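You operate a simulated robot arm through the tools that you are given. There is no shell and no other tool.

Carry out the task below with a simulated robot arm. There is one attempt and no reset: what you move stays moved.

JOB
Move the 20 T hub from the keyed stub to the free peg.
Fine: slacken the clamp bolt with the green tee key, key back, swing the yellow clamp clear. Set down upright: green tee key.
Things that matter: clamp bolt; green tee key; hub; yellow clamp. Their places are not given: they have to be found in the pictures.

The check looks at the end state, three seconds after you hand in, the way a careful person would. Anything else that was tipped, shoved, dropped, spilled or broken makes it a failure.

ROBOT AND FRAMES
A 6-joint arm with a fingered hand, fixed in place. Base frame: the origin is on the floor under the middle of its stand, x ahead of it, y to its left, z up; the work surface is at about z = 85. Units: cm, degrees, N and s.
With the tool pointing down near the work surface it reaches from about 30 to 82 cm from the base axis. Its first joint turns from -166.0 to 166.0 degrees. Payload 4 kg.
The TCP is the grasp point between the finger pads, 2.6 cm short of the fingertips. In the tool frame z runs along the fingers and y along their closing line. The gripper opens to 13.2 cm; its body begins 7.3 cm behind the TCP. The gripper is a hand of 5 fingers: y runs from the thumb to the fingers, the wrist lies at [0, 0, -23.9] in the tool frame, and closing takes about 1.5 s.
Orientation is that of the tool frame in the base frame, as a unit quaternion [w, x, y, z]. With the fingers straight down and closing along the base's y, the tool's x points along the base's -x, its y along +y and its z along -z.

CONTROLS
- The arm moves only by the tool arm_command. Its arguments are lists of equal length, an entry for each row: "offset": the shift along the base's x, y, z in m, a list of three; "dr": the turn, a rotation vector about the base's x, y, z in degrees, a list of three; "gripper": the opening, from 0 (shut) to 1 (fully open). In form: {"offset": [[tx, ty, tz], ...], "dr": [[wx, wy, wz], ...], "gripper": [gripper, ...]}. A call has 1 to 20 rows; each row is the pose to reach, as a shift and turn from the pose commanded when the call began. Rows are played at 5 a second. More than 5 cm and 8.6 degrees between two rows, or a gripper value outside its range, and nothing of the call is played. Where a pose cannot be reached the arm comes as near as it can. A force on the tool above 40 N (or 10 N above the force at the start of the call, whichever is more), or a blocked arm, ends the call early, and 0.2 s more pass. Each finger travels about 4.5 cm/s and halts on what it meets, pressing with about 27 N; the grip force reading is that of the motor and also rises with nothing between the fingers. The clock runs only during rows and for 0.2 s after the last one: add rows that repeat a pose to give the fingers time. The reply holds the time, the measured pose of the TCP, the force on the tool along the base axes, the opening and the grip force, in the units named above and with some noise, with the torque about the TCP (base axes, N m) and any sound that the robot's microphone picked up, and new pictures: "views" is both (left out), scene, wrist or none.
- Cameras (640 x 400 px; columns grow to the right, rows downward): "scene" is fixed at [5.08, -64.96, 162.8]; the picture's right is [0.93, -0.36, 0.00], its down [-0.17, -0.44, -0.88] and it looks along [0.31, 0.82, -0.47] (base axes); focal length 352 px, centre (320, 200). "wrist" rides on the gripper at [8.5, 0.2, -9.7] in the tool frame; the picture's right is [-0.02, 1.00, 0.00], its down [-0.75, -0.02, -0.66] and it looks along [-0.66, -0.01, 0.75] (tool axes); focal length 270 px, centre (320, 200).
- hand_shape(shape): the hand has 5 fingers and takes this shape, open, in about a second: jaw (thumb against the fingers, like two jaws); tri (thumb and two fingers); tip (a fingertip pinch); poke (one finger out to press); point (the index stretched); flat (the hand flat); cup (the hand cupped); fist (a fist). The gripper value then closes the fingers along that shape, each until it touches; the sizes above hold for jaw. It gives what a move gives, with no picture.
- probe_pixels(camera, pixels): for up to 12 pixels [column, row] of the newest picture of that camera ("zoom" is the newest enlarged one), the place [x, y, z] in the base frame of the surface seen there, good to about 0.2 cm. The clock stands still meanwhile.
- inspect(camera, box): a new picture of the part [left, top, right, bottom] of that camera's present view, enlarged. The clock stands still meanwhile.
- hand_in(): hands the job in; it is judged then, once.

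Leave the gripper open and the arm clear of the work at the hand-in unless told otherwise.

The tools are called as a command line: name --argument value ..., lists and objects as JSON in quotes. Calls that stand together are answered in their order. arm_command: Moves the arm, as the interface text tells. Its arguments: {"type":"object","properties":{"offset":{"type":"array","items":{"type":"array","items":{"type":"number"}}},"dr":{"type":"array","items":{"type":"array","items":{"type":"number"}}},"gripper":{"type":"array","items":{"type":"number"}},"views":{"type":"string","enum":["both","scene","wrist","none"]}},"required":["offset","dr","gripper"]} The other tools are called the same way: hand_shape (shape) gives the hand a shape; probe_pixels (camera, pixels) gives the place of the surface under pixels of a picture; inspect (camera, box) takes an enlarged picture of a part of a camera's view; hand_in () hands the job in.

At the start:

```text
clock: 0.0
eef_pos: [36.41, 31.51, 126.26]
tool_rot: [-0.001, -0.001, 1.0, 0.0]
wrist_force: [-0.2, -0.5, -0.6]
torque: [-0.02, -0.03, -0.03]
grip_width: 13.2
grasp_force: 0.0
shape: jaw
```

scene: 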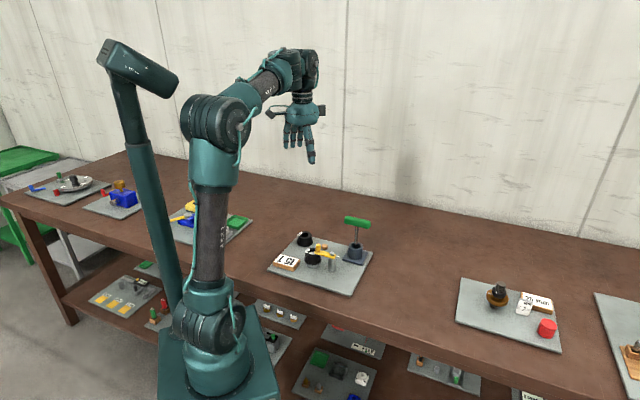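
wrist: 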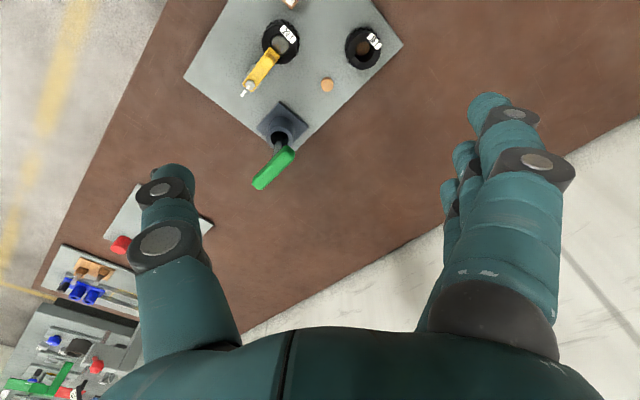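

I see the board with the tee key, yellow clamp and hubs around (320,260) in the scene picture. I'll take enlarged pictures of it first.

inspect --camera "scene" --box '[255, 200, 385, 305]'

inspect --camera "wrist" --box '[170, 0, 420, 200]'

```text
3.81 times, centred on (320, 252) of scene
```

zoom: 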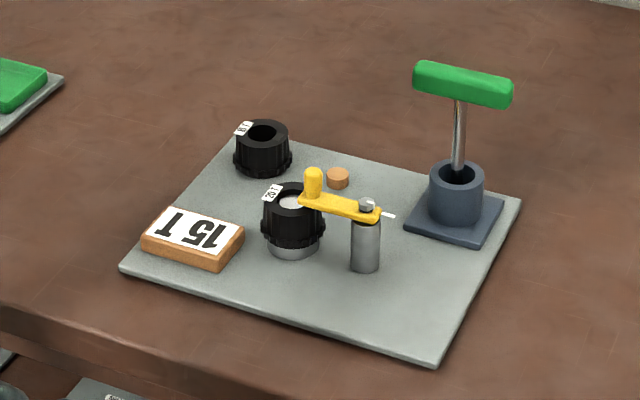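

```text
2.00 times, centred on (295, 100) of wrist
```

zoom: 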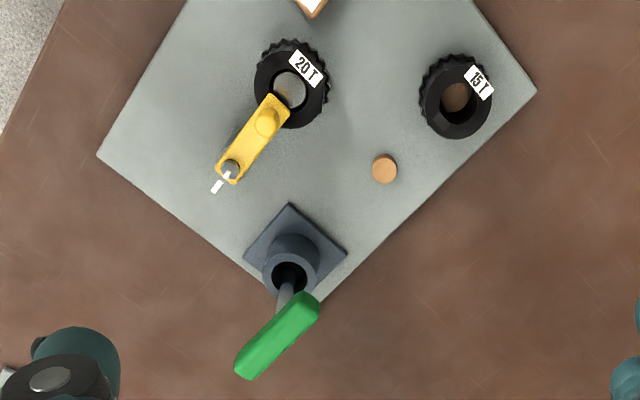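

The 20 T hub sits on the metal stub under the yellow clamp. The 15 T hub sits on one peg, and the small wooden peg at zoom (385,168) looks free. I'll probe the places of these things.

probe_pixels --camera "zoom" --pixels '[[290, 88], [307, 68], [267, 120], [231, 168], [217, 187], [385, 165], [455, 98], [290, 275], [285, 290], [245, 365], [310, 303], [350, 200]]'

probe_pixels --camera "wrist" --pixels '[[283, 42], [263, 40], [299, 45], [282, 20], [276, 60], [245, 90], [363, 30], [345, 48], [382, 48], [362, 68], [327, 80], [334, 85]]'

```text
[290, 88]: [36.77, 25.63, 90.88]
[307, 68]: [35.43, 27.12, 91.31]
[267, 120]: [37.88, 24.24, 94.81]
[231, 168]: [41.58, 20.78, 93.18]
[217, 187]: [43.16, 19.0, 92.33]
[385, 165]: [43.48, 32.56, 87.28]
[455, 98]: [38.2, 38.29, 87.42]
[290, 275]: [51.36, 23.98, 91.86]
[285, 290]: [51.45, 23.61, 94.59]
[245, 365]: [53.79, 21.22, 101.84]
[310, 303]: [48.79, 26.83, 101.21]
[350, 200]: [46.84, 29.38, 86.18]
```

```text
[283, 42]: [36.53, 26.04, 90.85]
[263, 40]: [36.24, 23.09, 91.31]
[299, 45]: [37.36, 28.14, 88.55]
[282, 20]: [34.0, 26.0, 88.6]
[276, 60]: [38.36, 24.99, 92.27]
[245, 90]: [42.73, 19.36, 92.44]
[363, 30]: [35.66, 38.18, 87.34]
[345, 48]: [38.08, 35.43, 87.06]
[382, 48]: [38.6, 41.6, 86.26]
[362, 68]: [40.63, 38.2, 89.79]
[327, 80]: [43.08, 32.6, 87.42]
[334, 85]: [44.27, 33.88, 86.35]
```

I'll zoom in further on the clamp bolt, key and peg for details.

inspect --camera "wrist" --box '[235, 10, 315, 105]'

inspect --camera "scene" --box '[298, 232, 348, 272]'

inspect --camera "scene" --box '[330, 205, 380, 270]'

inspect --camera "wrist" --box '[310, 10, 410, 110]'

```text
4.21 times, centred on (275, 58) of wrist
```

zoom: 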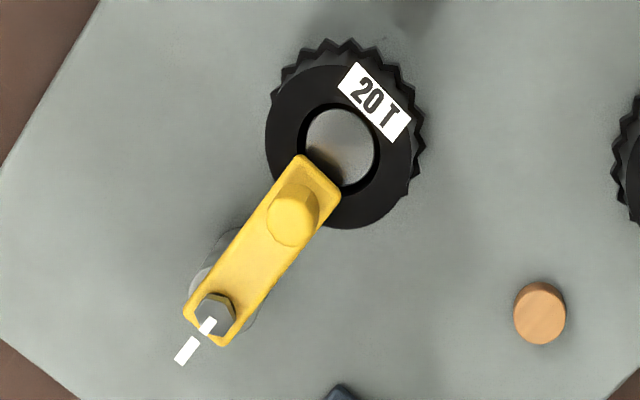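

```text
10.00 times, centred on (323, 252) of scene
```

zoom: 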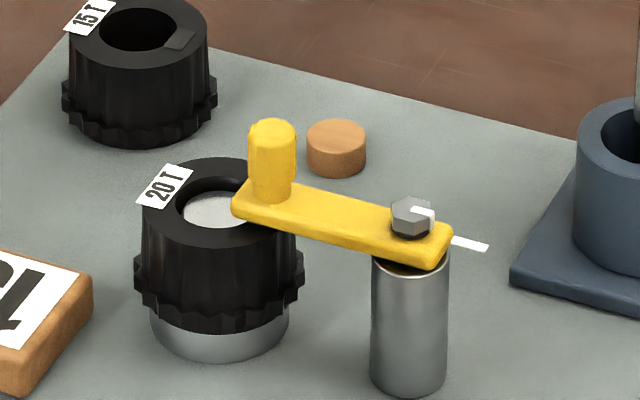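

```text
6.15 times, centred on (355, 238) of scene
```

zoom: 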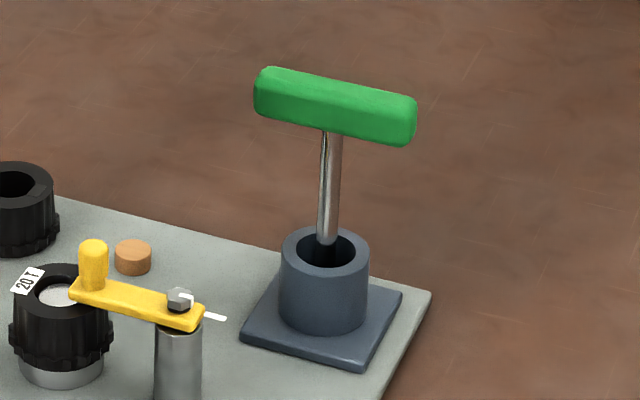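

```text
4.00 times, centred on (360, 60) of wrist
```

zoom: 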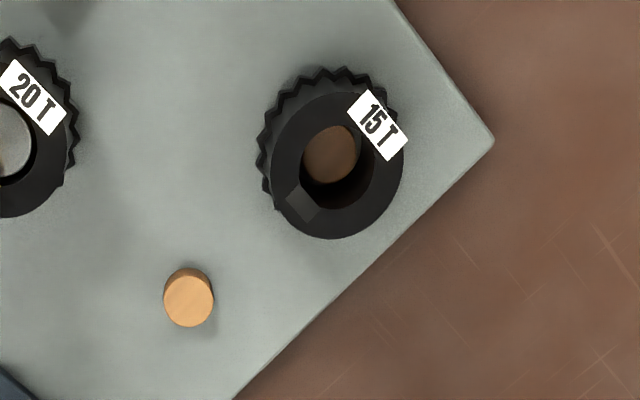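

I'll probe exact points on the bolt head, knob, hub and pegs in the enlarged views.

inspect --camera "wrist" --box '[238, 70, 268, 100]'

```text
13.33 times, centred on (253, 85) of wrist
```

zoom: 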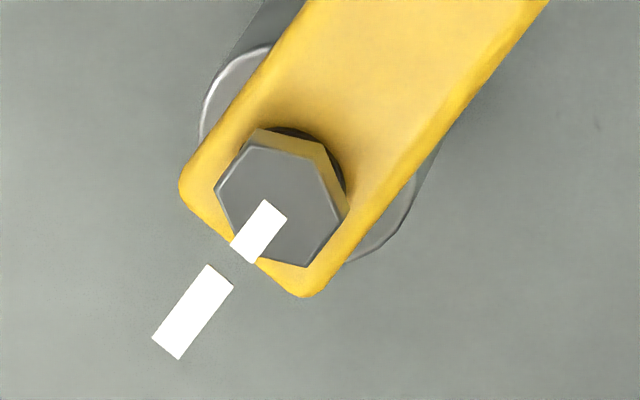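

probe_pixels --camera "zoom" --pixels '[[281, 206], [216, 188], [258, 142], [314, 155], [346, 208], [307, 265], [232, 245], [272, 208], [240, 245], [215, 275], [170, 345], [380, 90]]'

inspect --camera "wrist" --box '[240, 90, 310, 200]'

```text
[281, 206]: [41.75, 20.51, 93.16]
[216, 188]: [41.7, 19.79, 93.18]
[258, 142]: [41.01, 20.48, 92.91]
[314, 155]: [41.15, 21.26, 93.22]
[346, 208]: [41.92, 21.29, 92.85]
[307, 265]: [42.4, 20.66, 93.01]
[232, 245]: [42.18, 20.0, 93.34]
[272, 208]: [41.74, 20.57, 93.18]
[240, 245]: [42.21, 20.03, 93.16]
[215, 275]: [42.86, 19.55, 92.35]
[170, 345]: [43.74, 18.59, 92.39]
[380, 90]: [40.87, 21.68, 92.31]
```

```text
3.64 times, centred on (275, 145) of wrist
```

zoom: 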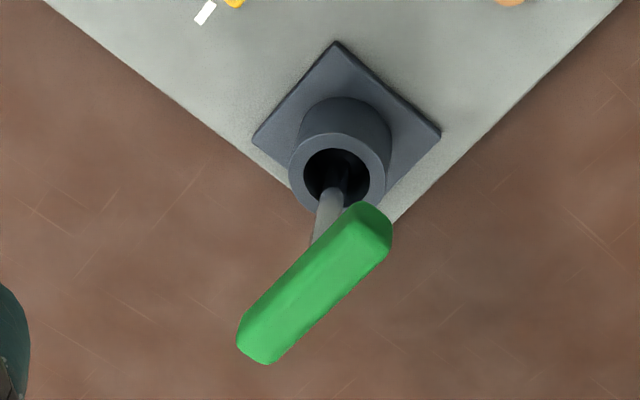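

probe_pixels --camera "zoom" --pixels '[[340, 215], [385, 225], [362, 210], [240, 330], [260, 352], [300, 275], [325, 285], [328, 205], [295, 170], [385, 175], [340, 140], [335, 195]]'

inspect --camera "scene" --box '[330, 205, 380, 270]'

```text
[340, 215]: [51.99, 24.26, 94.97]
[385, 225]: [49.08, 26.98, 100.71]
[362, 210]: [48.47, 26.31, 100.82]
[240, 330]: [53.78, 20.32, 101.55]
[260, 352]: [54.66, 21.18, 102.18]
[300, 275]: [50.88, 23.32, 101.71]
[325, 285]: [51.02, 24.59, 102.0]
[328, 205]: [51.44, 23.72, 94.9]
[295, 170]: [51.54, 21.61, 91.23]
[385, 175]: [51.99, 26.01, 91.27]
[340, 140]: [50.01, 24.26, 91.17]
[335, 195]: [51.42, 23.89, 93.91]
```

```text
6.15 times, centred on (355, 238) of scene
```

zoom: 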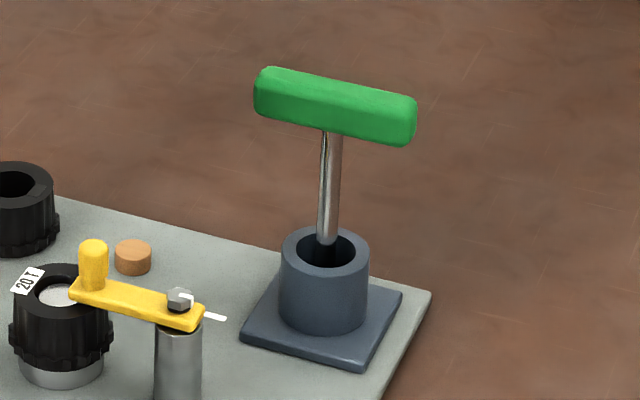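

probe_pixels --camera "zoom" --pixels '[[262, 78], [266, 120], [405, 105], [402, 140], [336, 88], [333, 125], [330, 150], [325, 235], [300, 238], [352, 240], [325, 300], [330, 170]]'

```text
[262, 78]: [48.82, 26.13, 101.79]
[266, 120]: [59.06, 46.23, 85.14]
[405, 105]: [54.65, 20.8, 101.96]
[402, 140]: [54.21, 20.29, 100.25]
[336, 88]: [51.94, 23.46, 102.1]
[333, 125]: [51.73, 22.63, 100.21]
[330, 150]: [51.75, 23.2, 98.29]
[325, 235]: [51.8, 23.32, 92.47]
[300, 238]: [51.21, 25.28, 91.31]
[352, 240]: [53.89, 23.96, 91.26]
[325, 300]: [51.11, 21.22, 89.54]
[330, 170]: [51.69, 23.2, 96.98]
```

The tee handle centre is about (51.6, 23.7, 101) with the bar running at about -47°. The bolt head is at (41.75, 20.5, 93.2) and its white mark is in line with the pointer. Next I move the open hand above the key and turn it -47.5° so that it closes across the bar.

arm_command --offset '[[0.0127, -0.0065, -0.005], [0.0253, -0.013, -0.01], [0.038, -0.0195, -0.015], [0.0507, -0.026, -0.02], [0.0633, -0.0325, -0.03], [0.076, -0.039, -0.04], [0.0887, -0.0455, -0.05], [0.1013, -0.052, -0.06], [0.114, -0.0585, -0.07], [0.1267, -0.065, -0.08], [0.1393, -0.0715, -0.09], [0.152, -0.078, -0.1], [0.152, -0.078, -0.1]]' --dr '[[0, 0, -4], [0, 0, -8], [0, 0, -12], [0, 0, -16], [0, 0, -20], [0, 0, -24], [0, 0, -28], [0, 0, -32], [0, 0, -36], [0, 0, -40], [0, 0, -44], [0, 0, -47.5], [0, 0, -47.5]]' --gripper '[1, 1, 1, 1, 1, 1, 1, 1, 1, 1, 1, 1, 1]' --views "both"

```text
clock: 2.8
eef_pos: [51.55, 23.81, 116.24]
tool_rot: [0.001, 0.402, 0.916, 0.001]
wrist_force: [-0.2, 0.9, 0.0]
torque: [0.03, -0.02, -0.03]
grip_width: 13.18
grasp_force: 0.1
shape: jaw
```

scene: 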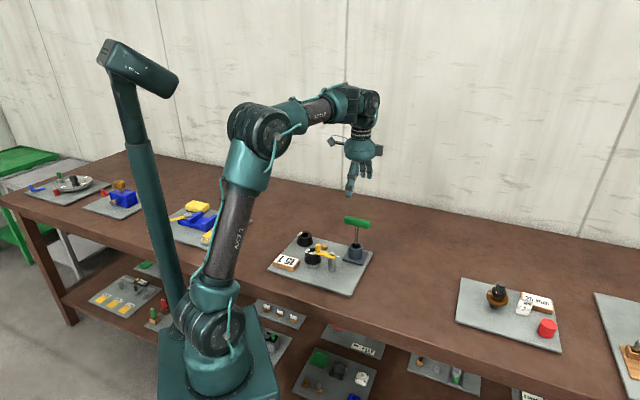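
wrist: 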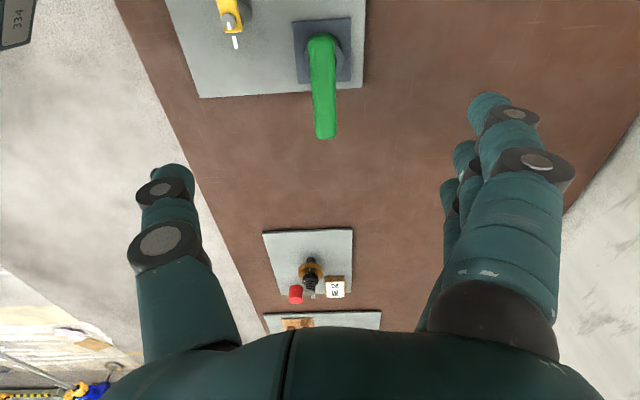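

The hand is above the key; the green bar runs from (322,38) to (326,135) in the wrist picture, near the expected line. I'll zoom in to check the alignment before I go down.

inspect --camera "wrist" --box '[260, 0, 390, 150]'

```text
2.67 times, centred on (325, 75) of wrist
```

zoom: 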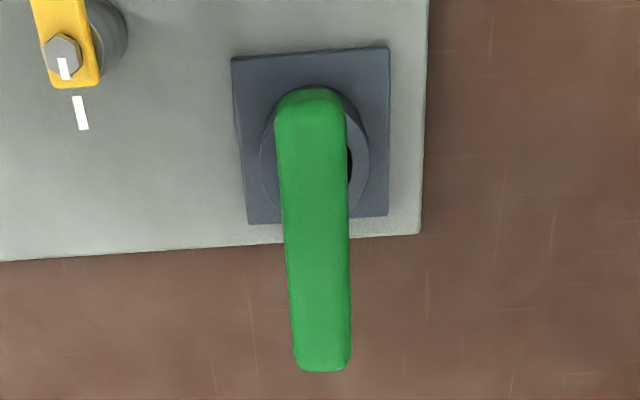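

probe_pixels --camera "zoom" --pixels '[[290, 105], [335, 105], [312, 105], [285, 200], [344, 200], [314, 220], [298, 350], [345, 350], [322, 350], [290, 260], [345, 260], [318, 260]]'

```text
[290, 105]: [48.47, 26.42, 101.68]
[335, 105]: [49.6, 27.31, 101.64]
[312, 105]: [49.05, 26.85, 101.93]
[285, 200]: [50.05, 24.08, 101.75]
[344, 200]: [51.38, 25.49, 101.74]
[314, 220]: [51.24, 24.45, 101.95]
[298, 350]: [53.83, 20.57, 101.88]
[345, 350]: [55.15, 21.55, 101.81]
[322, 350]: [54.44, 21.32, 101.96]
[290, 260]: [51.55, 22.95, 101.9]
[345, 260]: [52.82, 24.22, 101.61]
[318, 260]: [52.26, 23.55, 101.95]
```

The bar's centre line runs from (49.05, 26.87) to (54.45, 21.2), so its centre is about (51.75, 23.97) and its top is z = 101.9. I'll centre over it, half close the hand and go down to TCP z = 101.

arm_command --offset '[[0.0007, 0.001, -0.01], [0.0015, 0.002, -0.02], [0.0015, 0.002, -0.035], [0.0015, 0.002, -0.05], [0.0015, 0.002, -0.065], [0.0015, 0.002, -0.08], [0.0015, 0.002, -0.095], [0.0015, 0.002, -0.11], [0.0015, 0.002, -0.125], [0.0015, 0.002, -0.14], [0.0015, 0.002, -0.152], [0.0015, 0.002, -0.152]]' --dr '[[0, 0, 0.5], [0, 0, 1], [0, 0, 1], [0, 0, 1], [0, 0, 1], [0, 0, 1], [0, 0, 1], [0, 0, 1], [0, 0, 1], [0, 0, 1], [0, 0, 1], [0, 0, 1]]' --gripper '[0.9, 0.8, 0.7, 0.6, 0.5, 0.45, 0.45, 0.45, 0.45, 0.45, 0.45, 0.45]' --views "both"

```text
clock: 5.4
eef_pos: [51.62, 23.92, 101.19]
tool_rot: [0.001, 0.395, 0.919, -0.001]
wrist_force: [0.6, -0.1, -0.6]
torque: [0.0, 0.01, -0.02]
grip_width: 6.03
grasp_force: 0.1
shape: jaw
```

scene: 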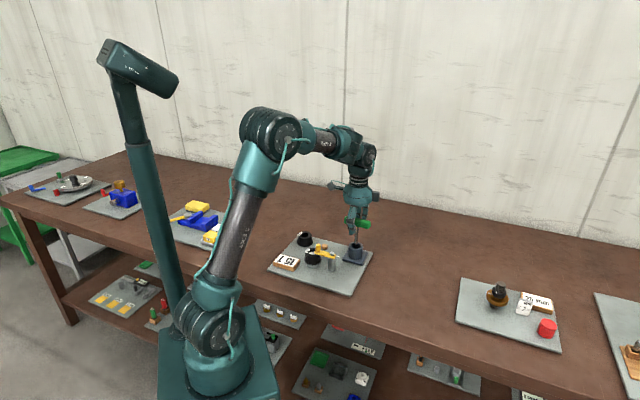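
wrist: 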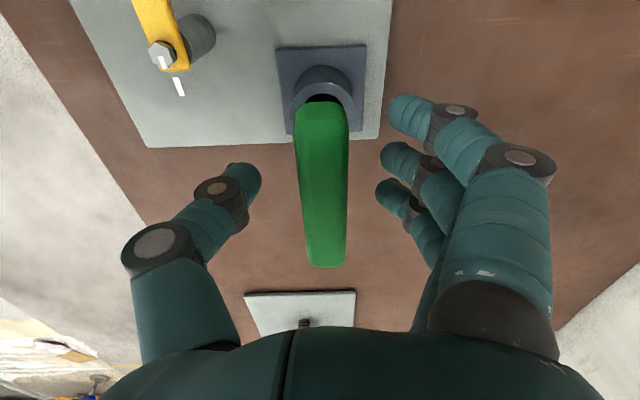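

The hand straddles the bar and the bar is centred at u≈321. I'll close on it now.

arm_command --offset '[[0, 0, 0], [0, 0, 0], [0, 0, 0], [0, 0, 0], [0, 0, 0], [0, 0, 0], [0, 0, 0], [0, 0, 0], [0, 0, 0]]' --dr '[[0, 0, 0], [0, 0, 0], [0, 0, 0], [0, 0, 0], [0, 0, 0], [0, 0, 0], [0, 0, 0], [0, 0, 0], [0, 0, 0]]' --gripper '[0.35, 0.28, 0.22, 0.16, 0.1, 0.05, 0, 0, 0]' --views "both"

```text
clock: 7.4
eef_pos: [51.6, 23.57, 101.08]
tool_rot: [0.0, 0.395, 0.919, 0.0]
wrist_force: [-0.1, -1.0, 1.1]
torque: [-0.03, -0.01, -0.05]
grip_width: 1.64
grasp_force: 27.2
shape: jaw
```

scene: 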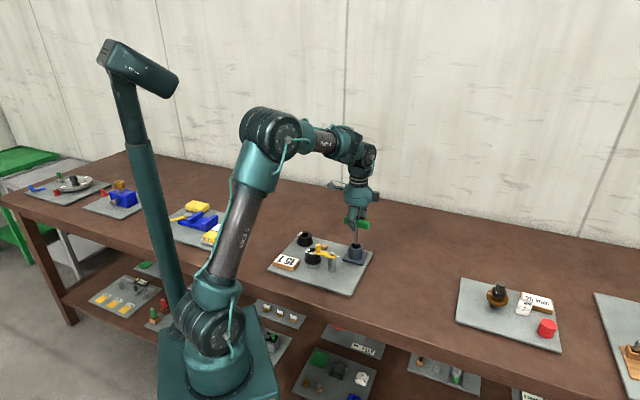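
wrist: 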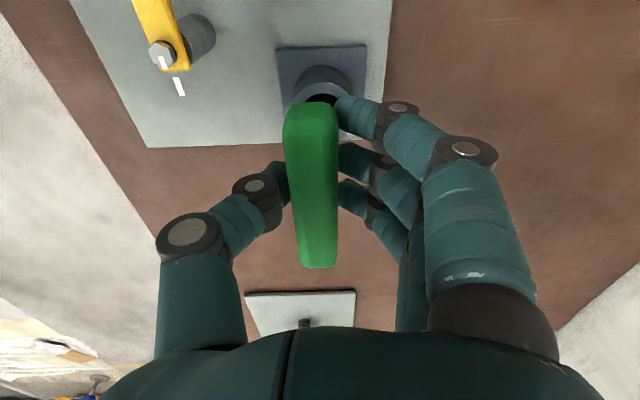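

The grip holds at 1.64 cm and 27 N. I'll lift the key straight up 13 cm out of its holder.

arm_command --offset '[[0, 0, 0.005], [0, 0, 0.01], [0, 0, 0.02], [0, 0, 0.03], [0, 0, 0.04], [0, 0, 0.05], [0, 0, 0.06], [0, 0, 0.07], [0, 0, 0.08], [0, 0, 0.09], [0, 0, 0.1], [0, 0, 0.11], [0, 0, 0.12], [0, 0, 0.13], [0, 0, 0.13]]' --dr '[[0, 0, 0], [0, 0, 0], [0, 0, 0], [0, 0, 0], [0, 0, 0], [0, 0, 0], [0, 0, 0], [0, 0, 0], [0, 0, 0], [0, 0, 0], [0, 0, 0], [0, 0, 0], [0, 0, 0], [0, 0, 0], [0, 0, 0]]' --gripper '[0, 0, 0, 0, 0, 0, 0, 0, 0, 0, 0, 0, 0, 0, 0]' --views "both"

inspect --camera "scene" --box '[315, 150, 395, 270]'

```text
clock: 10.6
eef_pos: [51.72, 23.84, 114.06]
tool_rot: [0.0, 0.395, 0.919, 0.0]
wrist_force: [0.1, 0.3, -3.4]
torque: [0.01, 0.02, 0.03]
grip_width: 1.66
grasp_force: 27.2
shape: jaw
```

scene: 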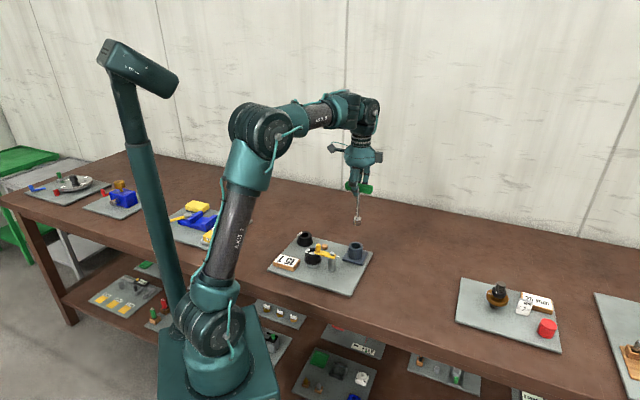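
wrist: 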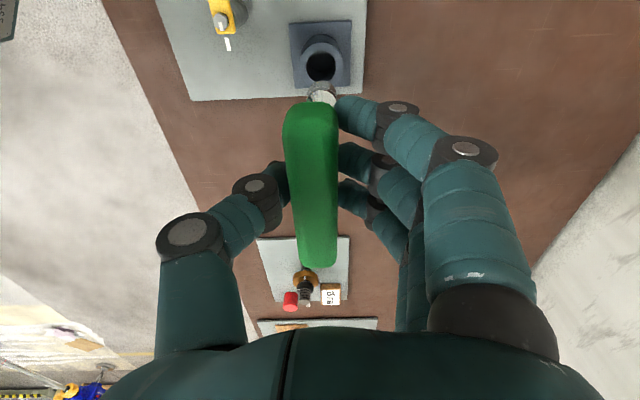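

```text
3.33 times, centred on (355, 210) of scene
```

zoom: 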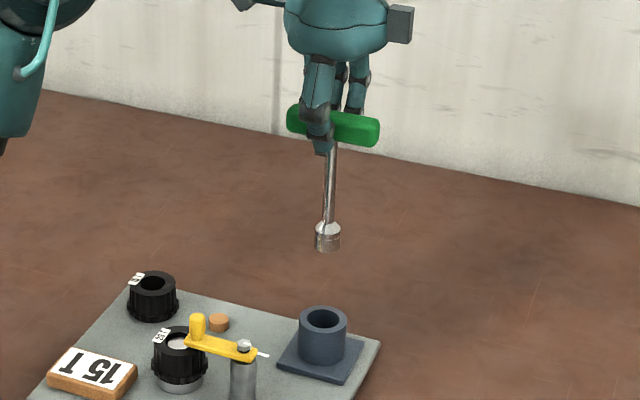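

The key came out; it has a socket at its lower end near zoom (328,238). I'll probe the shaft and socket to measure any tilt.

inspect --camera "scene" --box '[340, 178, 380, 228]'

```text
8.00 times, centred on (360, 203) of scene
```

zoom: 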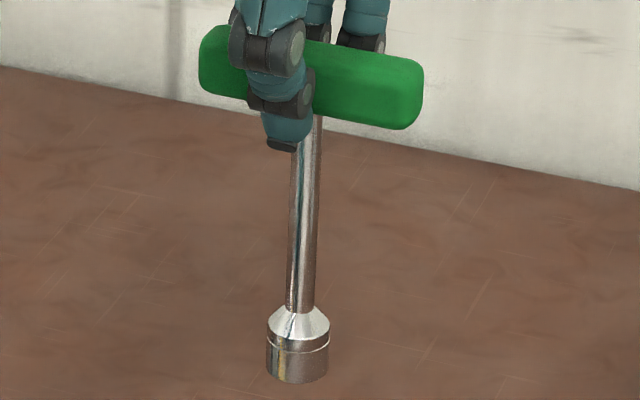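

probe_pixels --camera "zoom" --pixels '[[308, 160], [306, 200], [304, 240], [301, 290], [298, 350], [297, 372], [270, 355], [326, 355], [380, 85], [215, 60], [410, 90], [380, 58]]'

inspect --camera "wrist" --box '[270, 10, 370, 110]'

```text
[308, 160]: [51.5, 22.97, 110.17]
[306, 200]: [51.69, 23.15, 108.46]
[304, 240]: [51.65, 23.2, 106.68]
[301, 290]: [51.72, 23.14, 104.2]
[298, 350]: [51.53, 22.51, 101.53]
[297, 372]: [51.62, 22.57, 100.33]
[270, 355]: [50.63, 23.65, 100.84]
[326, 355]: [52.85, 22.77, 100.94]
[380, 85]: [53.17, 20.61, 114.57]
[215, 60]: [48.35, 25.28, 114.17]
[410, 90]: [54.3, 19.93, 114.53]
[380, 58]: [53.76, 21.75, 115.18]
```

```text
4.00 times, centred on (320, 60) of wrist
```

zoom: 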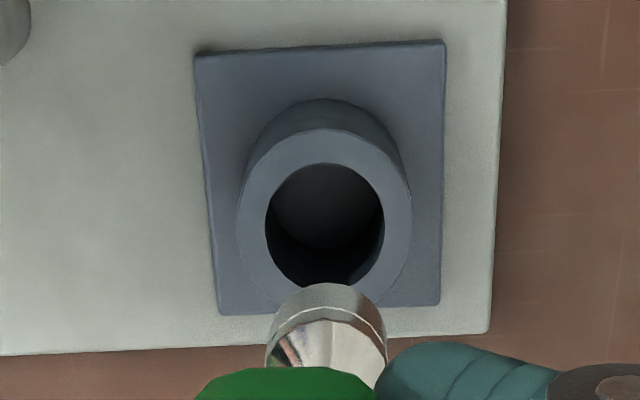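

The key hangs with about 1.5° of tilt about the bar: the socket is at tool y +0.18 and the bar is at -0.19. The socket bottom is about 14.1 cm below the TCP. I'll take out the tilt and move to above the bolt at (41.74, 20.55), keeping the socket clear at z≈97.

arm_command --offset '[[-0.005, -0.0015, 0], [-0.015, -0.005, -0.002], [-0.025, -0.008, -0.004], [-0.037, -0.0115, -0.006], [-0.049, -0.015, -0.01], [-0.061, -0.019, -0.014], [-0.073, -0.0225, -0.018], [-0.085, -0.026, -0.022], [-0.094, -0.029, -0.026], [-0.1002, -0.0308, -0.03], [-0.1002, -0.0308, -0.03], [-0.1002, -0.0308, -0.03]]' --dr '[[-0.3, 0.3, 0], [-0.6, 0.6, 0], [-1.07, 1.12, 0], [-1.07, 1.12, 0], [-1.07, 1.12, 0], [-1.07, 1.12, 0], [-1.07, 1.12, 0], [-1.07, 1.12, 0], [-1.07, 1.12, 0], [-1.07, 1.12, 0], [-1.07, 1.12, 0], [-1.07, 1.12, 0]]' --gripper '[0, 0, 0, 0, 0, 0, 0, 0, 0, 0, 0, 0]' --views "both"

inspect --camera "scene" --box '[305, 185, 355, 265]'

inspect --camera "wrist" --box '[270, 10, 370, 110]'

```text
clock: 13.2
eef_pos: [41.59, 20.69, 111.2]
tool_rot: [-0.006, 0.394, 0.919, -0.013]
wrist_force: [-0.2, -0.1, -2.2]
torque: [0.03, 0.0, 0.01]
grip_width: 1.68
grasp_force: 26.4
shape: jaw
```

scene: 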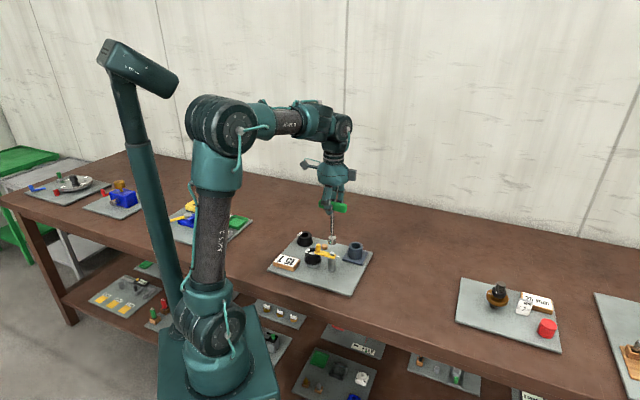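
wrist: 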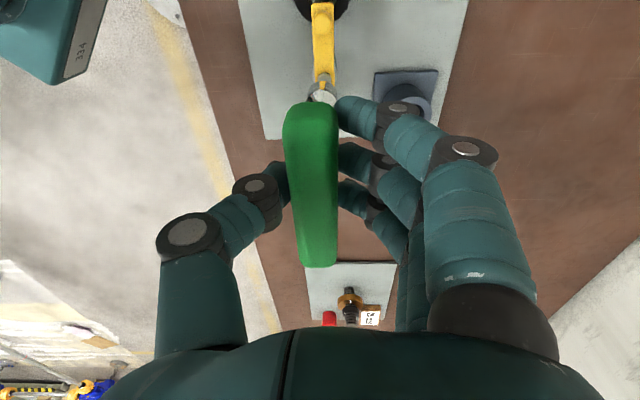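

```text
5.00 times, centred on (330, 225) of scene
```

zoom: 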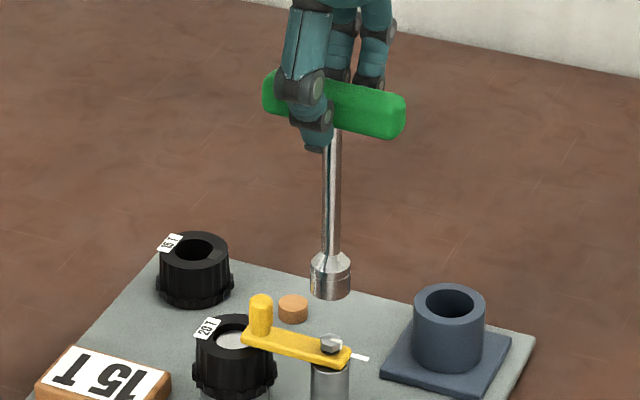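

```text
4.00 times, centred on (320, 60) of wrist
```

zoom: 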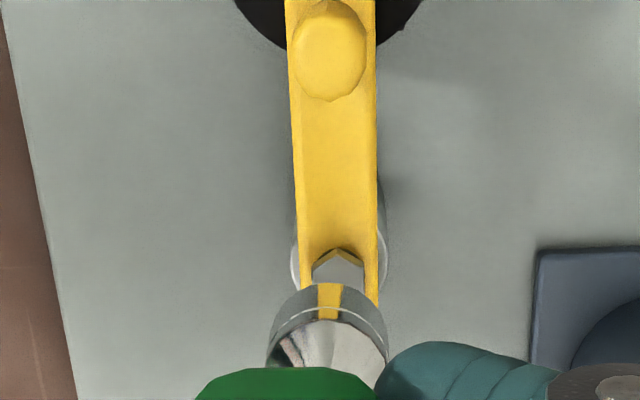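

Scene: the socket at zoom (331,288) sits almost above the bolt at (332,343). Wrist: the socket needs about 0.2 cm more along tool y. I'll correct by (+0.15, +0.12) cm and lower to just above the bolt head.

arm_command --offset '[[0.0008, 0.0006, 0], [0.0015, 0.0012, -0.005], [0.0015, 0.0012, -0.012], [0.0015, 0.0012, -0.02], [0.0015, 0.0012, -0.027], [0.0015, 0.0012, -0.032], [0.0015, 0.0012, -0.035], [0.0015, 0.0012, -0.035]]' --dr '[[0, 0, 0], [0, 0, 0], [0, 0, 0], [0, 0, 0], [0, 0, 0], [0, 0, 0], [0, 0, 0], [0, 0, 0]]' --gripper '[0, 0, 0, 0, 0, 0, 0, 0]' --views "both"

inspect --camera "scene" --box '[317, 225, 347, 265]'

inspect --camera "wrist" --box '[280, 40, 360, 110]'

```text
clock: 15.0
eef_pos: [41.81, 20.83, 107.56]
tool_rot: [-0.005, 0.394, 0.919, -0.013]
wrist_force: [-0.1, -0.4, -2.0]
torque: [0.01, -0.01, -0.05]
grip_width: 1.65
grasp_force: 26.6
shape: jaw
```

scene: 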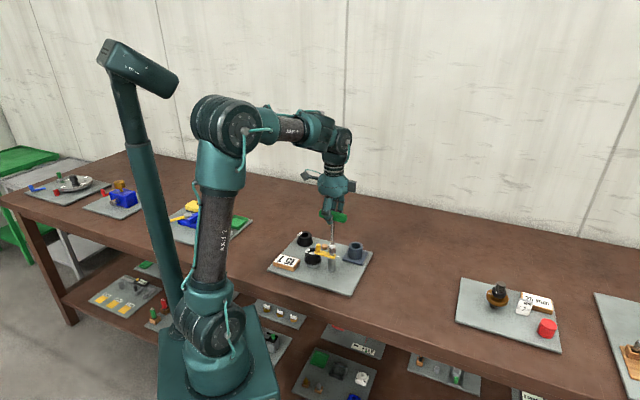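
wrist: 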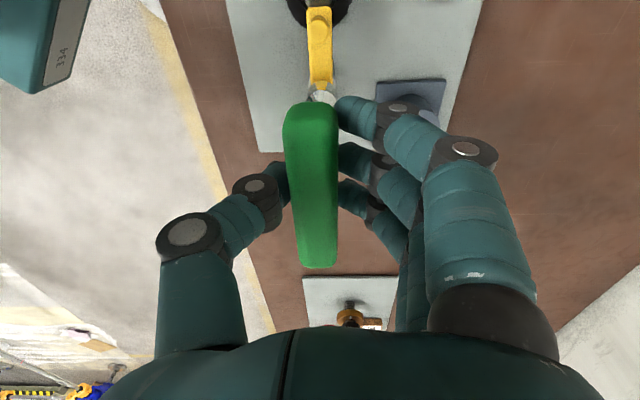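

```text
10.00 times, centred on (332, 245) of scene
```

zoom: 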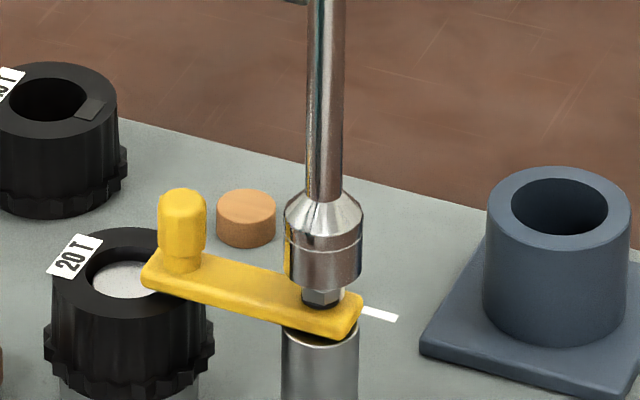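

```text
5.71 times, centred on (320, 75) of wrist
```

zoom: 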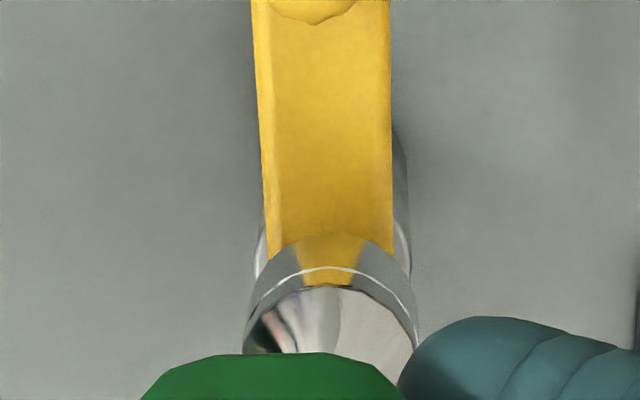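

The socket now sits right over the hex head, centred in both views. I'll lower it slowly by 1 cm and watch the force.

arm_command --offset '[[0, 0, -0.001], [0, 0, -0.002], [0, 0, -0.003], [0, 0, -0.004], [0, 0, -0.005], [0, 0, -0.006], [0, 0, -0.007], [0, 0, -0.008], [0, 0, -0.009], [0, 0, -0.009]]' --dr '[[0, 0, 0], [0, 0, 0], [0, 0, 0], [0, 0, 0], [0, 0, 0], [0, 0, 0], [0, 0, 0], [0, 0, 0], [0, 0, 0], [0, 0, 0]]' --gripper '[0, 0, 0, 0, 0, 0, 0, 0, 0, 0]' --views "wrist"

inspect --camera "scene" --box '[317, 225, 347, 265]'

```text
clock: 17.2
eef_pos: [41.59, 21.07, 106.85]
tool_rot: [-0.006, 0.394, 0.919, -0.013]
wrist_force: [0.3, 0.3, -2.6]
torque: [-0.01, 0.0, 0.03]
grip_width: 1.64
grasp_force: 27.0
shape: jaw
```

wrist: 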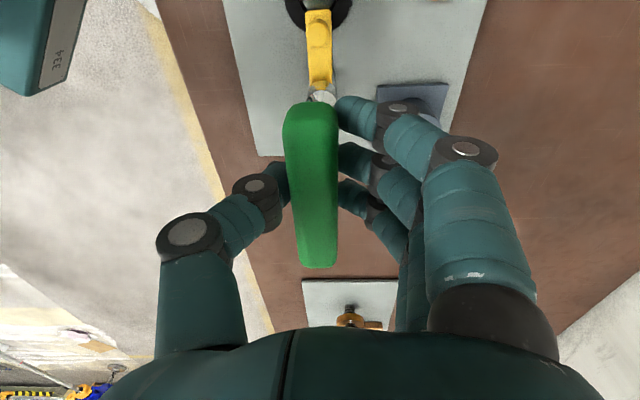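

```text
10.00 times, centred on (332, 245) of scene
```

zoom: 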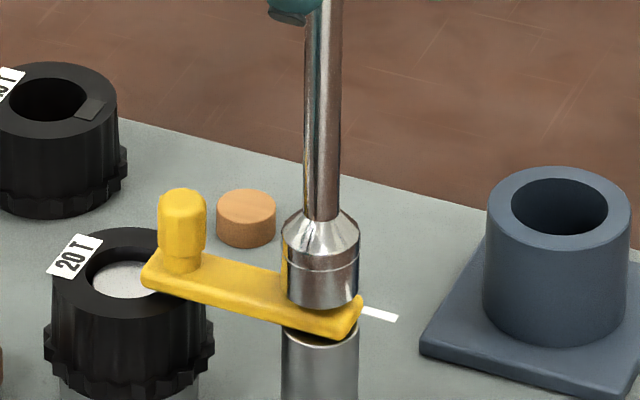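

The socket has gone fully over the hex head with no extra force. Now I turn counter-clockwise about the key's axis, first 30° in small steps, watching the torque.

arm_command --offset '[[-0.0001, 0, 0], [-0.0003, 0, 0], [-0.0004, 0, 0], [-0.0006, -0.0001, 0], [-0.0007, -0.0001, 0], [-0.0008, -0.0001, 0], [-0.001, -0.0002, 0], [-0.0011, -0.0002, 0], [-0.0012, -0.0003, 0], [-0.0014, -0.0004, 0], [-0.0014, -0.0004, 0]]' --dr '[[0, 0, 3], [0, 0, 6], [0, 0, 9], [0, 0, 12], [0, 0, 15], [0, 0, 18], [0, 0, 21], [0, 0, 24], [0, 0, 27], [0, 0, 30], [0, 0, 30]]' --gripper '[0, 0, 0, 0, 0, 0, 0, 0, 0, 0, 0]' --views "both"

inspect --camera "scene" --box '[307, 195, 357, 265]'

```text
clock: 19.6
eef_pos: [41.57, 20.68, 106.69]
tool_rot: [-0.002, 0.144, 0.989, -0.014]
wrist_force: [0.0, -0.4, -2.6]
torque: [-0.02, -0.01, -0.24]
grip_width: 1.63
grasp_force: 26.9
shape: jaw
```

scene: 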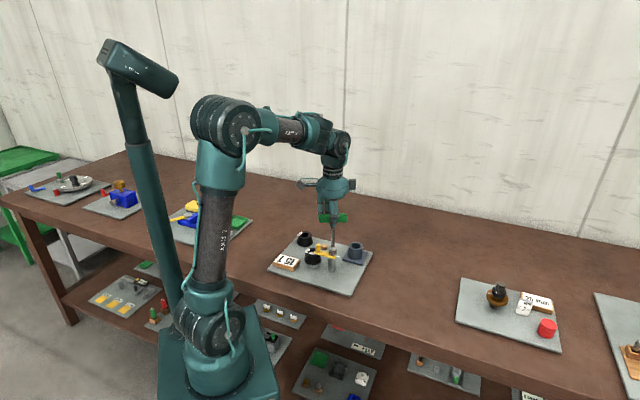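
wrist: 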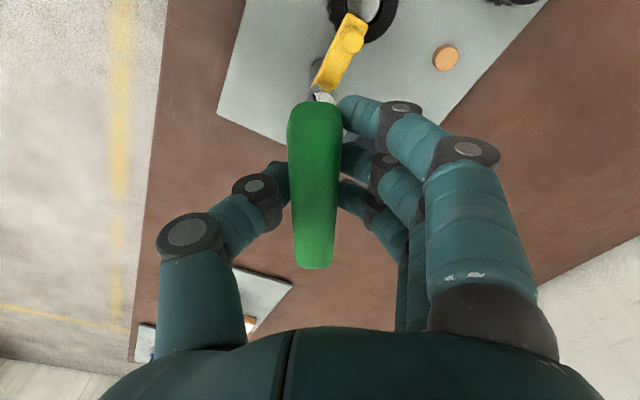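

```text
5.71 times, centred on (332, 230) of scene
```

zoom: 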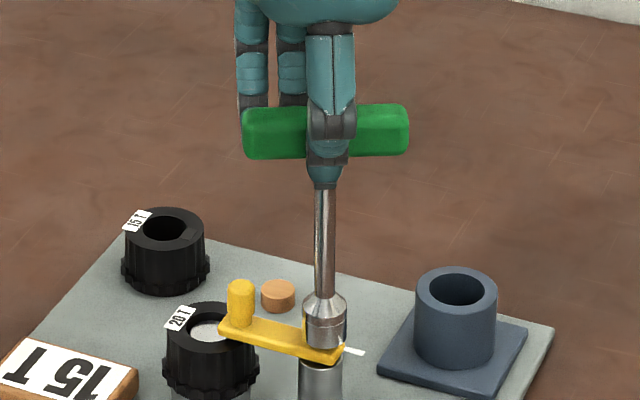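

The bolt is turning with about 0.24 N m of drag and the bar has slipped only about 3° in the hand. I'll turn 60° more about the key axis.

arm_command --offset '[[-0.0002, -0.0001, 0], [-0.0003, -0.0002, 0], [-0.0005, -0.0003, 0], [-0.0006, -0.0004, 0], [-0.0007, -0.0006, 0], [-0.0008, -0.0007, 0], [-0.0009, -0.0009, 0], [-0.001, -0.001, 0], [-0.0011, -0.0012, 0], [-0.0012, -0.0014, 0], [-0.0012, -0.0016, 0], [-0.0013, -0.0018, 0], [-0.0013, -0.002, 0], [-0.0013, -0.0022, 0], [-0.0014, -0.0023, 0], [-0.0014, -0.0023, 0]]' --dr '[[0, 0, 4], [0, 0, 8], [0, 0, 12], [0, 0, 16], [0, 0, 20], [0, 0, 24], [0, 0, 28], [0, 0, 32], [0, 0, 36], [0, 0, 40], [0, 0, 44], [0, 0, 48], [0, 0, 52], [0, 0, 56], [0, 0, 60], [0, 0, 60]]' --gripper '[0, 0, 0, 0, 0, 0, 0, 0, 0, 0, 0, 0, 0, 0, 0, 0]' --views "both"

inspect --camera "scene" --box '[307, 195, 357, 265]'

```text
clock: 23.0
eef_pos: [41.4, 20.72, 106.87]
tool_rot: [0.005, -0.371, 0.929, -0.013]
wrist_force: [-0.3, -0.2, -3.1]
torque: [0.02, 0.01, -0.03]
grip_width: 1.61
grasp_force: 26.8
shape: jaw
```

scene: 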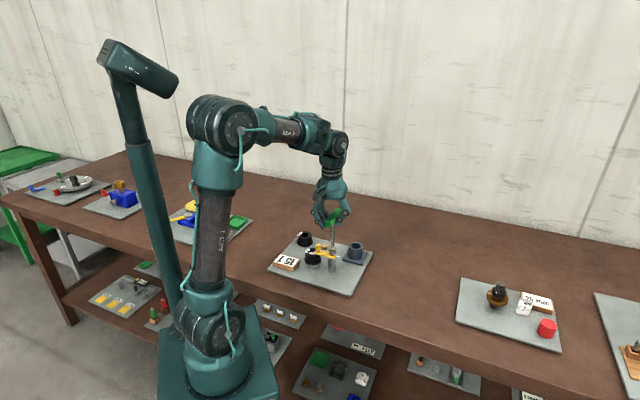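
wrist: 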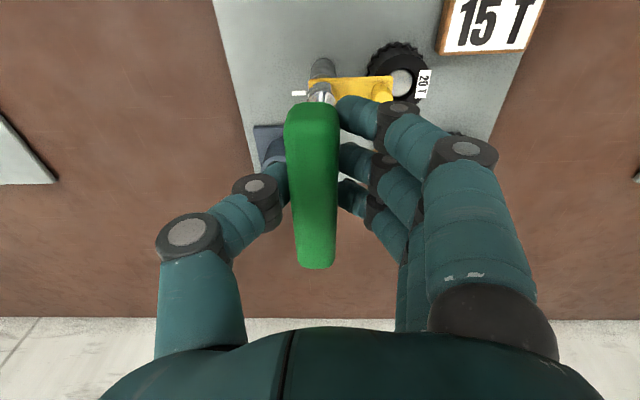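

```text
5.71 times, centred on (332, 230) of scene
```

zoom: 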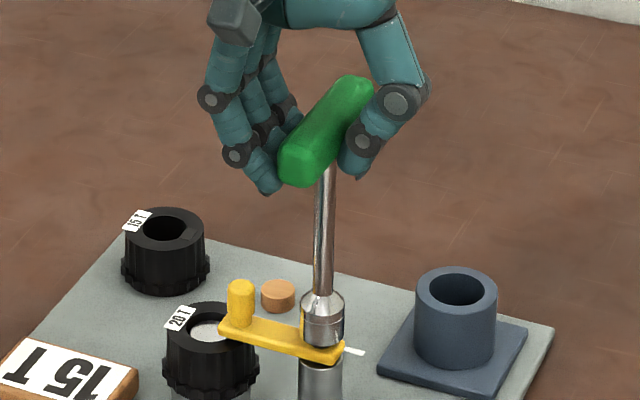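

The torque has dropped to about zero, so the bolt seems slack. I'll add 25° for margin and look at the torque again.

arm_command --offset '[[0, -0.0002, 0], [0, -0.0004, 0], [0.0001, -0.0006, 0], [0.0001, -0.0008, 0], [0.0002, -0.001, 0], [0.0002, -0.0011, 0], [0.0002, -0.0011, 0]]' --dr '[[0, 0, 4], [0, 0, 8], [0, 0, 12], [0, 0, 16], [0, 0, 20], [0, 0, 25], [0, 0, 25]]' --gripper '[0, 0, 0, 0, 0, 0, 0]' --views "both"

inspect --camera "scene" --box '[307, 195, 357, 265]'

```text
clock: 24.6
eef_pos: [41.48, 20.57, 106.68]
tool_rot: [0.007, -0.564, 0.826, -0.011]
wrist_force: [0.1, 0.2, -2.7]
torque: [0.0, 0.02, -0.02]
grip_width: 1.64
grasp_force: 26.9
shape: jaw
```

scene: 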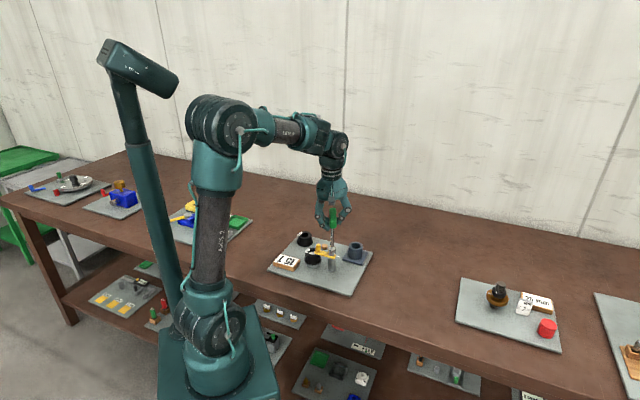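
wrist: 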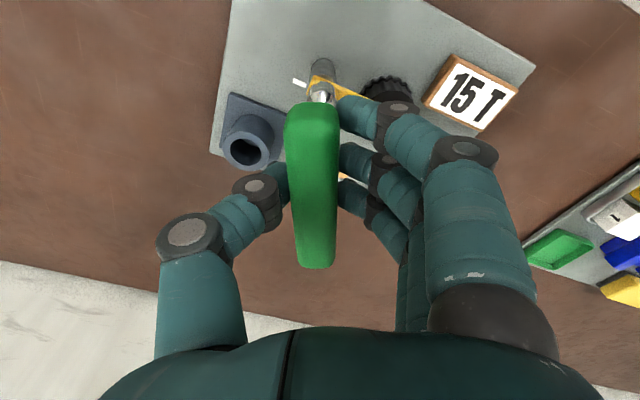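

```text
5.71 times, centred on (332, 230) of scene
```

zoom: 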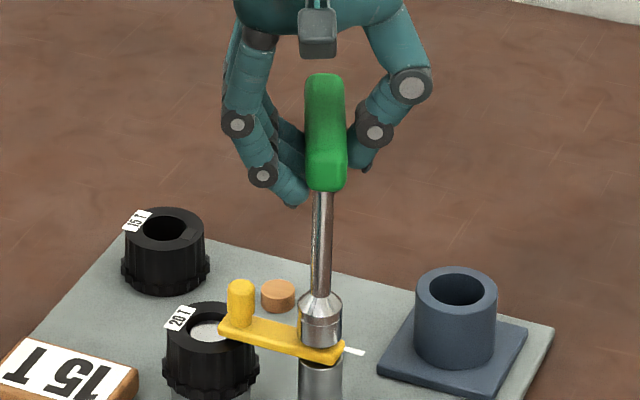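

The torque is still near zero, so the bolt is free. I'll lift the key straight up 6 cm off the bolt.

arm_command --offset '[[0, 0, 0.003], [0, 0, 0.006], [0, 0, 0.01], [0, 0, 0.015], [0, 0, 0.022], [0, 0, 0.03], [0, 0, 0.04], [0, 0, 0.05], [0, 0, 0.06], [0, 0, 0.07], [0, 0, 0.07]]' --dr '[[0, 0, 0], [0, 0, 0], [0, 0, 0], [0, 0, 0], [0, 0, 0], [0, 0, 0], [0, 0, 0], [0, 0, 0], [0, 0, 0], [0, 0, 0], [0, 0, 0]]' --gripper '[0, 0, 0, 0, 0, 0, 0, 0, 0, 0, 0]' --views "both"

inspect --camera "scene" --box '[302, 195, 372, 285]'

```text
clock: 27.0
eef_pos: [41.4, 20.58, 113.72]
tool_rot: [0.007, -0.563, 0.826, -0.012]
wrist_force: [-0.3, 1.3, -2.9]
torque: [0.02, 0.02, -0.02]
grip_width: 1.62
grasp_force: 27.1
shape: jaw
```

scene: 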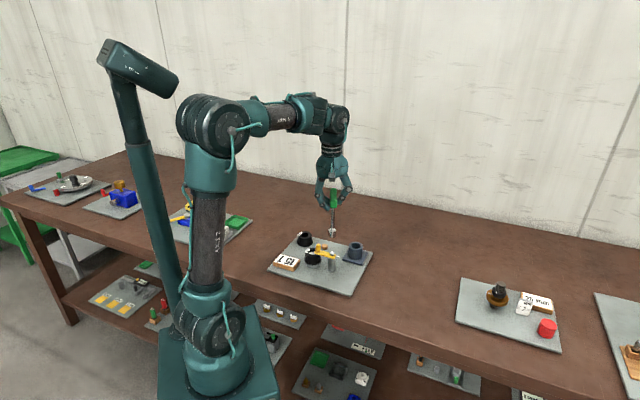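
wrist: 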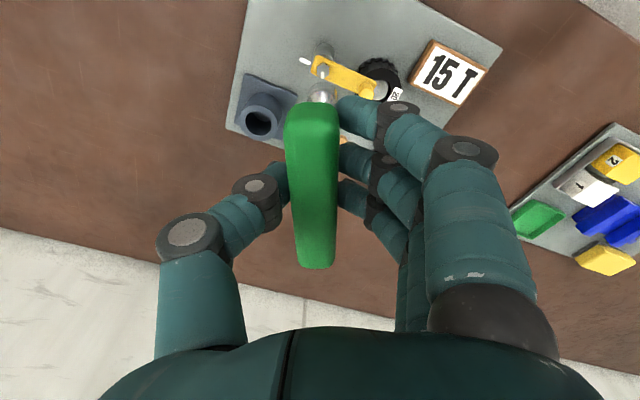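

```text
4.44 times, centred on (337, 240) of scene
```

zoom: 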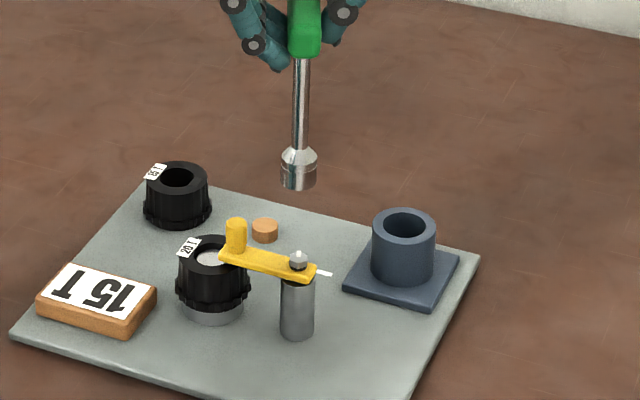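

Key is off the bolt cleanly. I'll check the bolt mark and locate the holder hole precisely.

inspect --camera "scene" --box '[322, 240, 382, 275]'

inspect --camera "wrist" --box '[225, 35, 385, 145]'

```text
10.67 times, centred on (352, 258) of scene
```

zoom: 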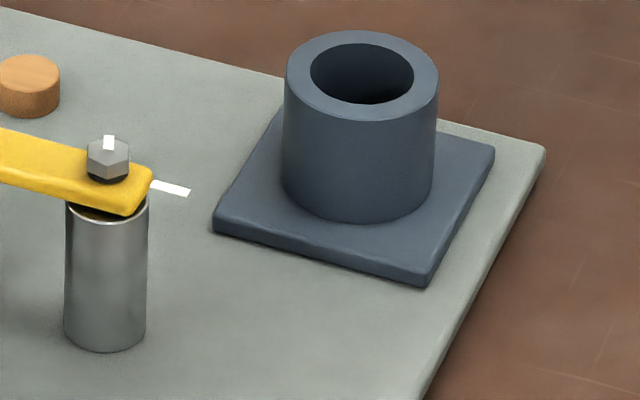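

```text
3.64 times, centred on (305, 90) of wrist
```

zoom: 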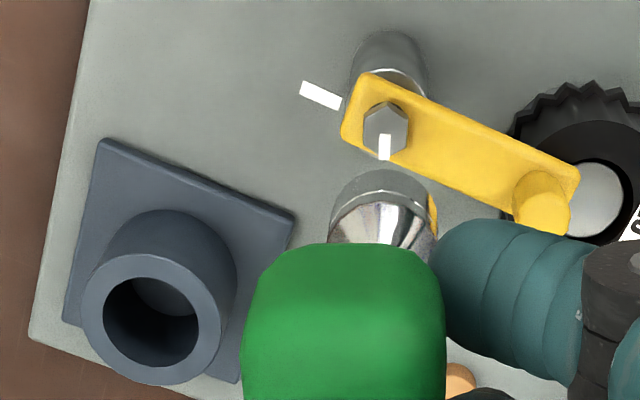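

probe_pixels --camera "zoom" --pixels '[[91, 318], [210, 320], [150, 265], [150, 376], [108, 281], [193, 281], [108, 359], [193, 359]]'

inspect --camera "scene" --box '[340, 238, 370, 260]'

```text
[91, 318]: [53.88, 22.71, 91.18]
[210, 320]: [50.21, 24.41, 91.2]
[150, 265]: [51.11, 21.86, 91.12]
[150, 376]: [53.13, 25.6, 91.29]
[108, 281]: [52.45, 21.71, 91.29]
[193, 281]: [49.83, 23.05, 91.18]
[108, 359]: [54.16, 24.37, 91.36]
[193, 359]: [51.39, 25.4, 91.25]
```

```text
16.00 times, centred on (355, 249) of scene
```

zoom: 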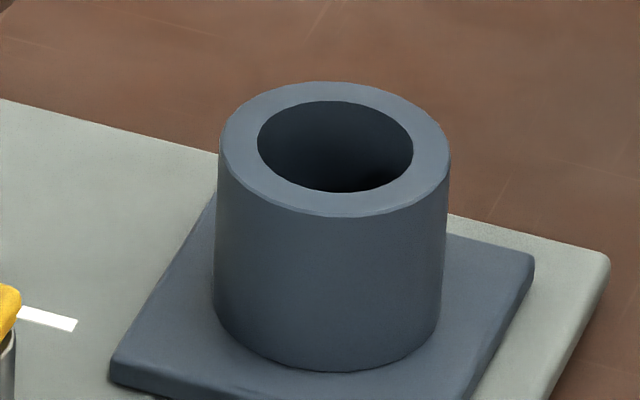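

probe_pixels --camera "zoom" --pixels '[[239, 146], [431, 150], [335, 91], [335, 205], [264, 107], [405, 107], [264, 188], [405, 190]]'

```text
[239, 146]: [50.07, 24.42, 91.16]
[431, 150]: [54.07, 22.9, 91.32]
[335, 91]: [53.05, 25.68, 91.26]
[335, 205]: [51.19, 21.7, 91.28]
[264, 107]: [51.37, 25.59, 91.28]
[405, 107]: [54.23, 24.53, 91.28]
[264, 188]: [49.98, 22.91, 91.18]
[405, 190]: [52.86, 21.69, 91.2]
```

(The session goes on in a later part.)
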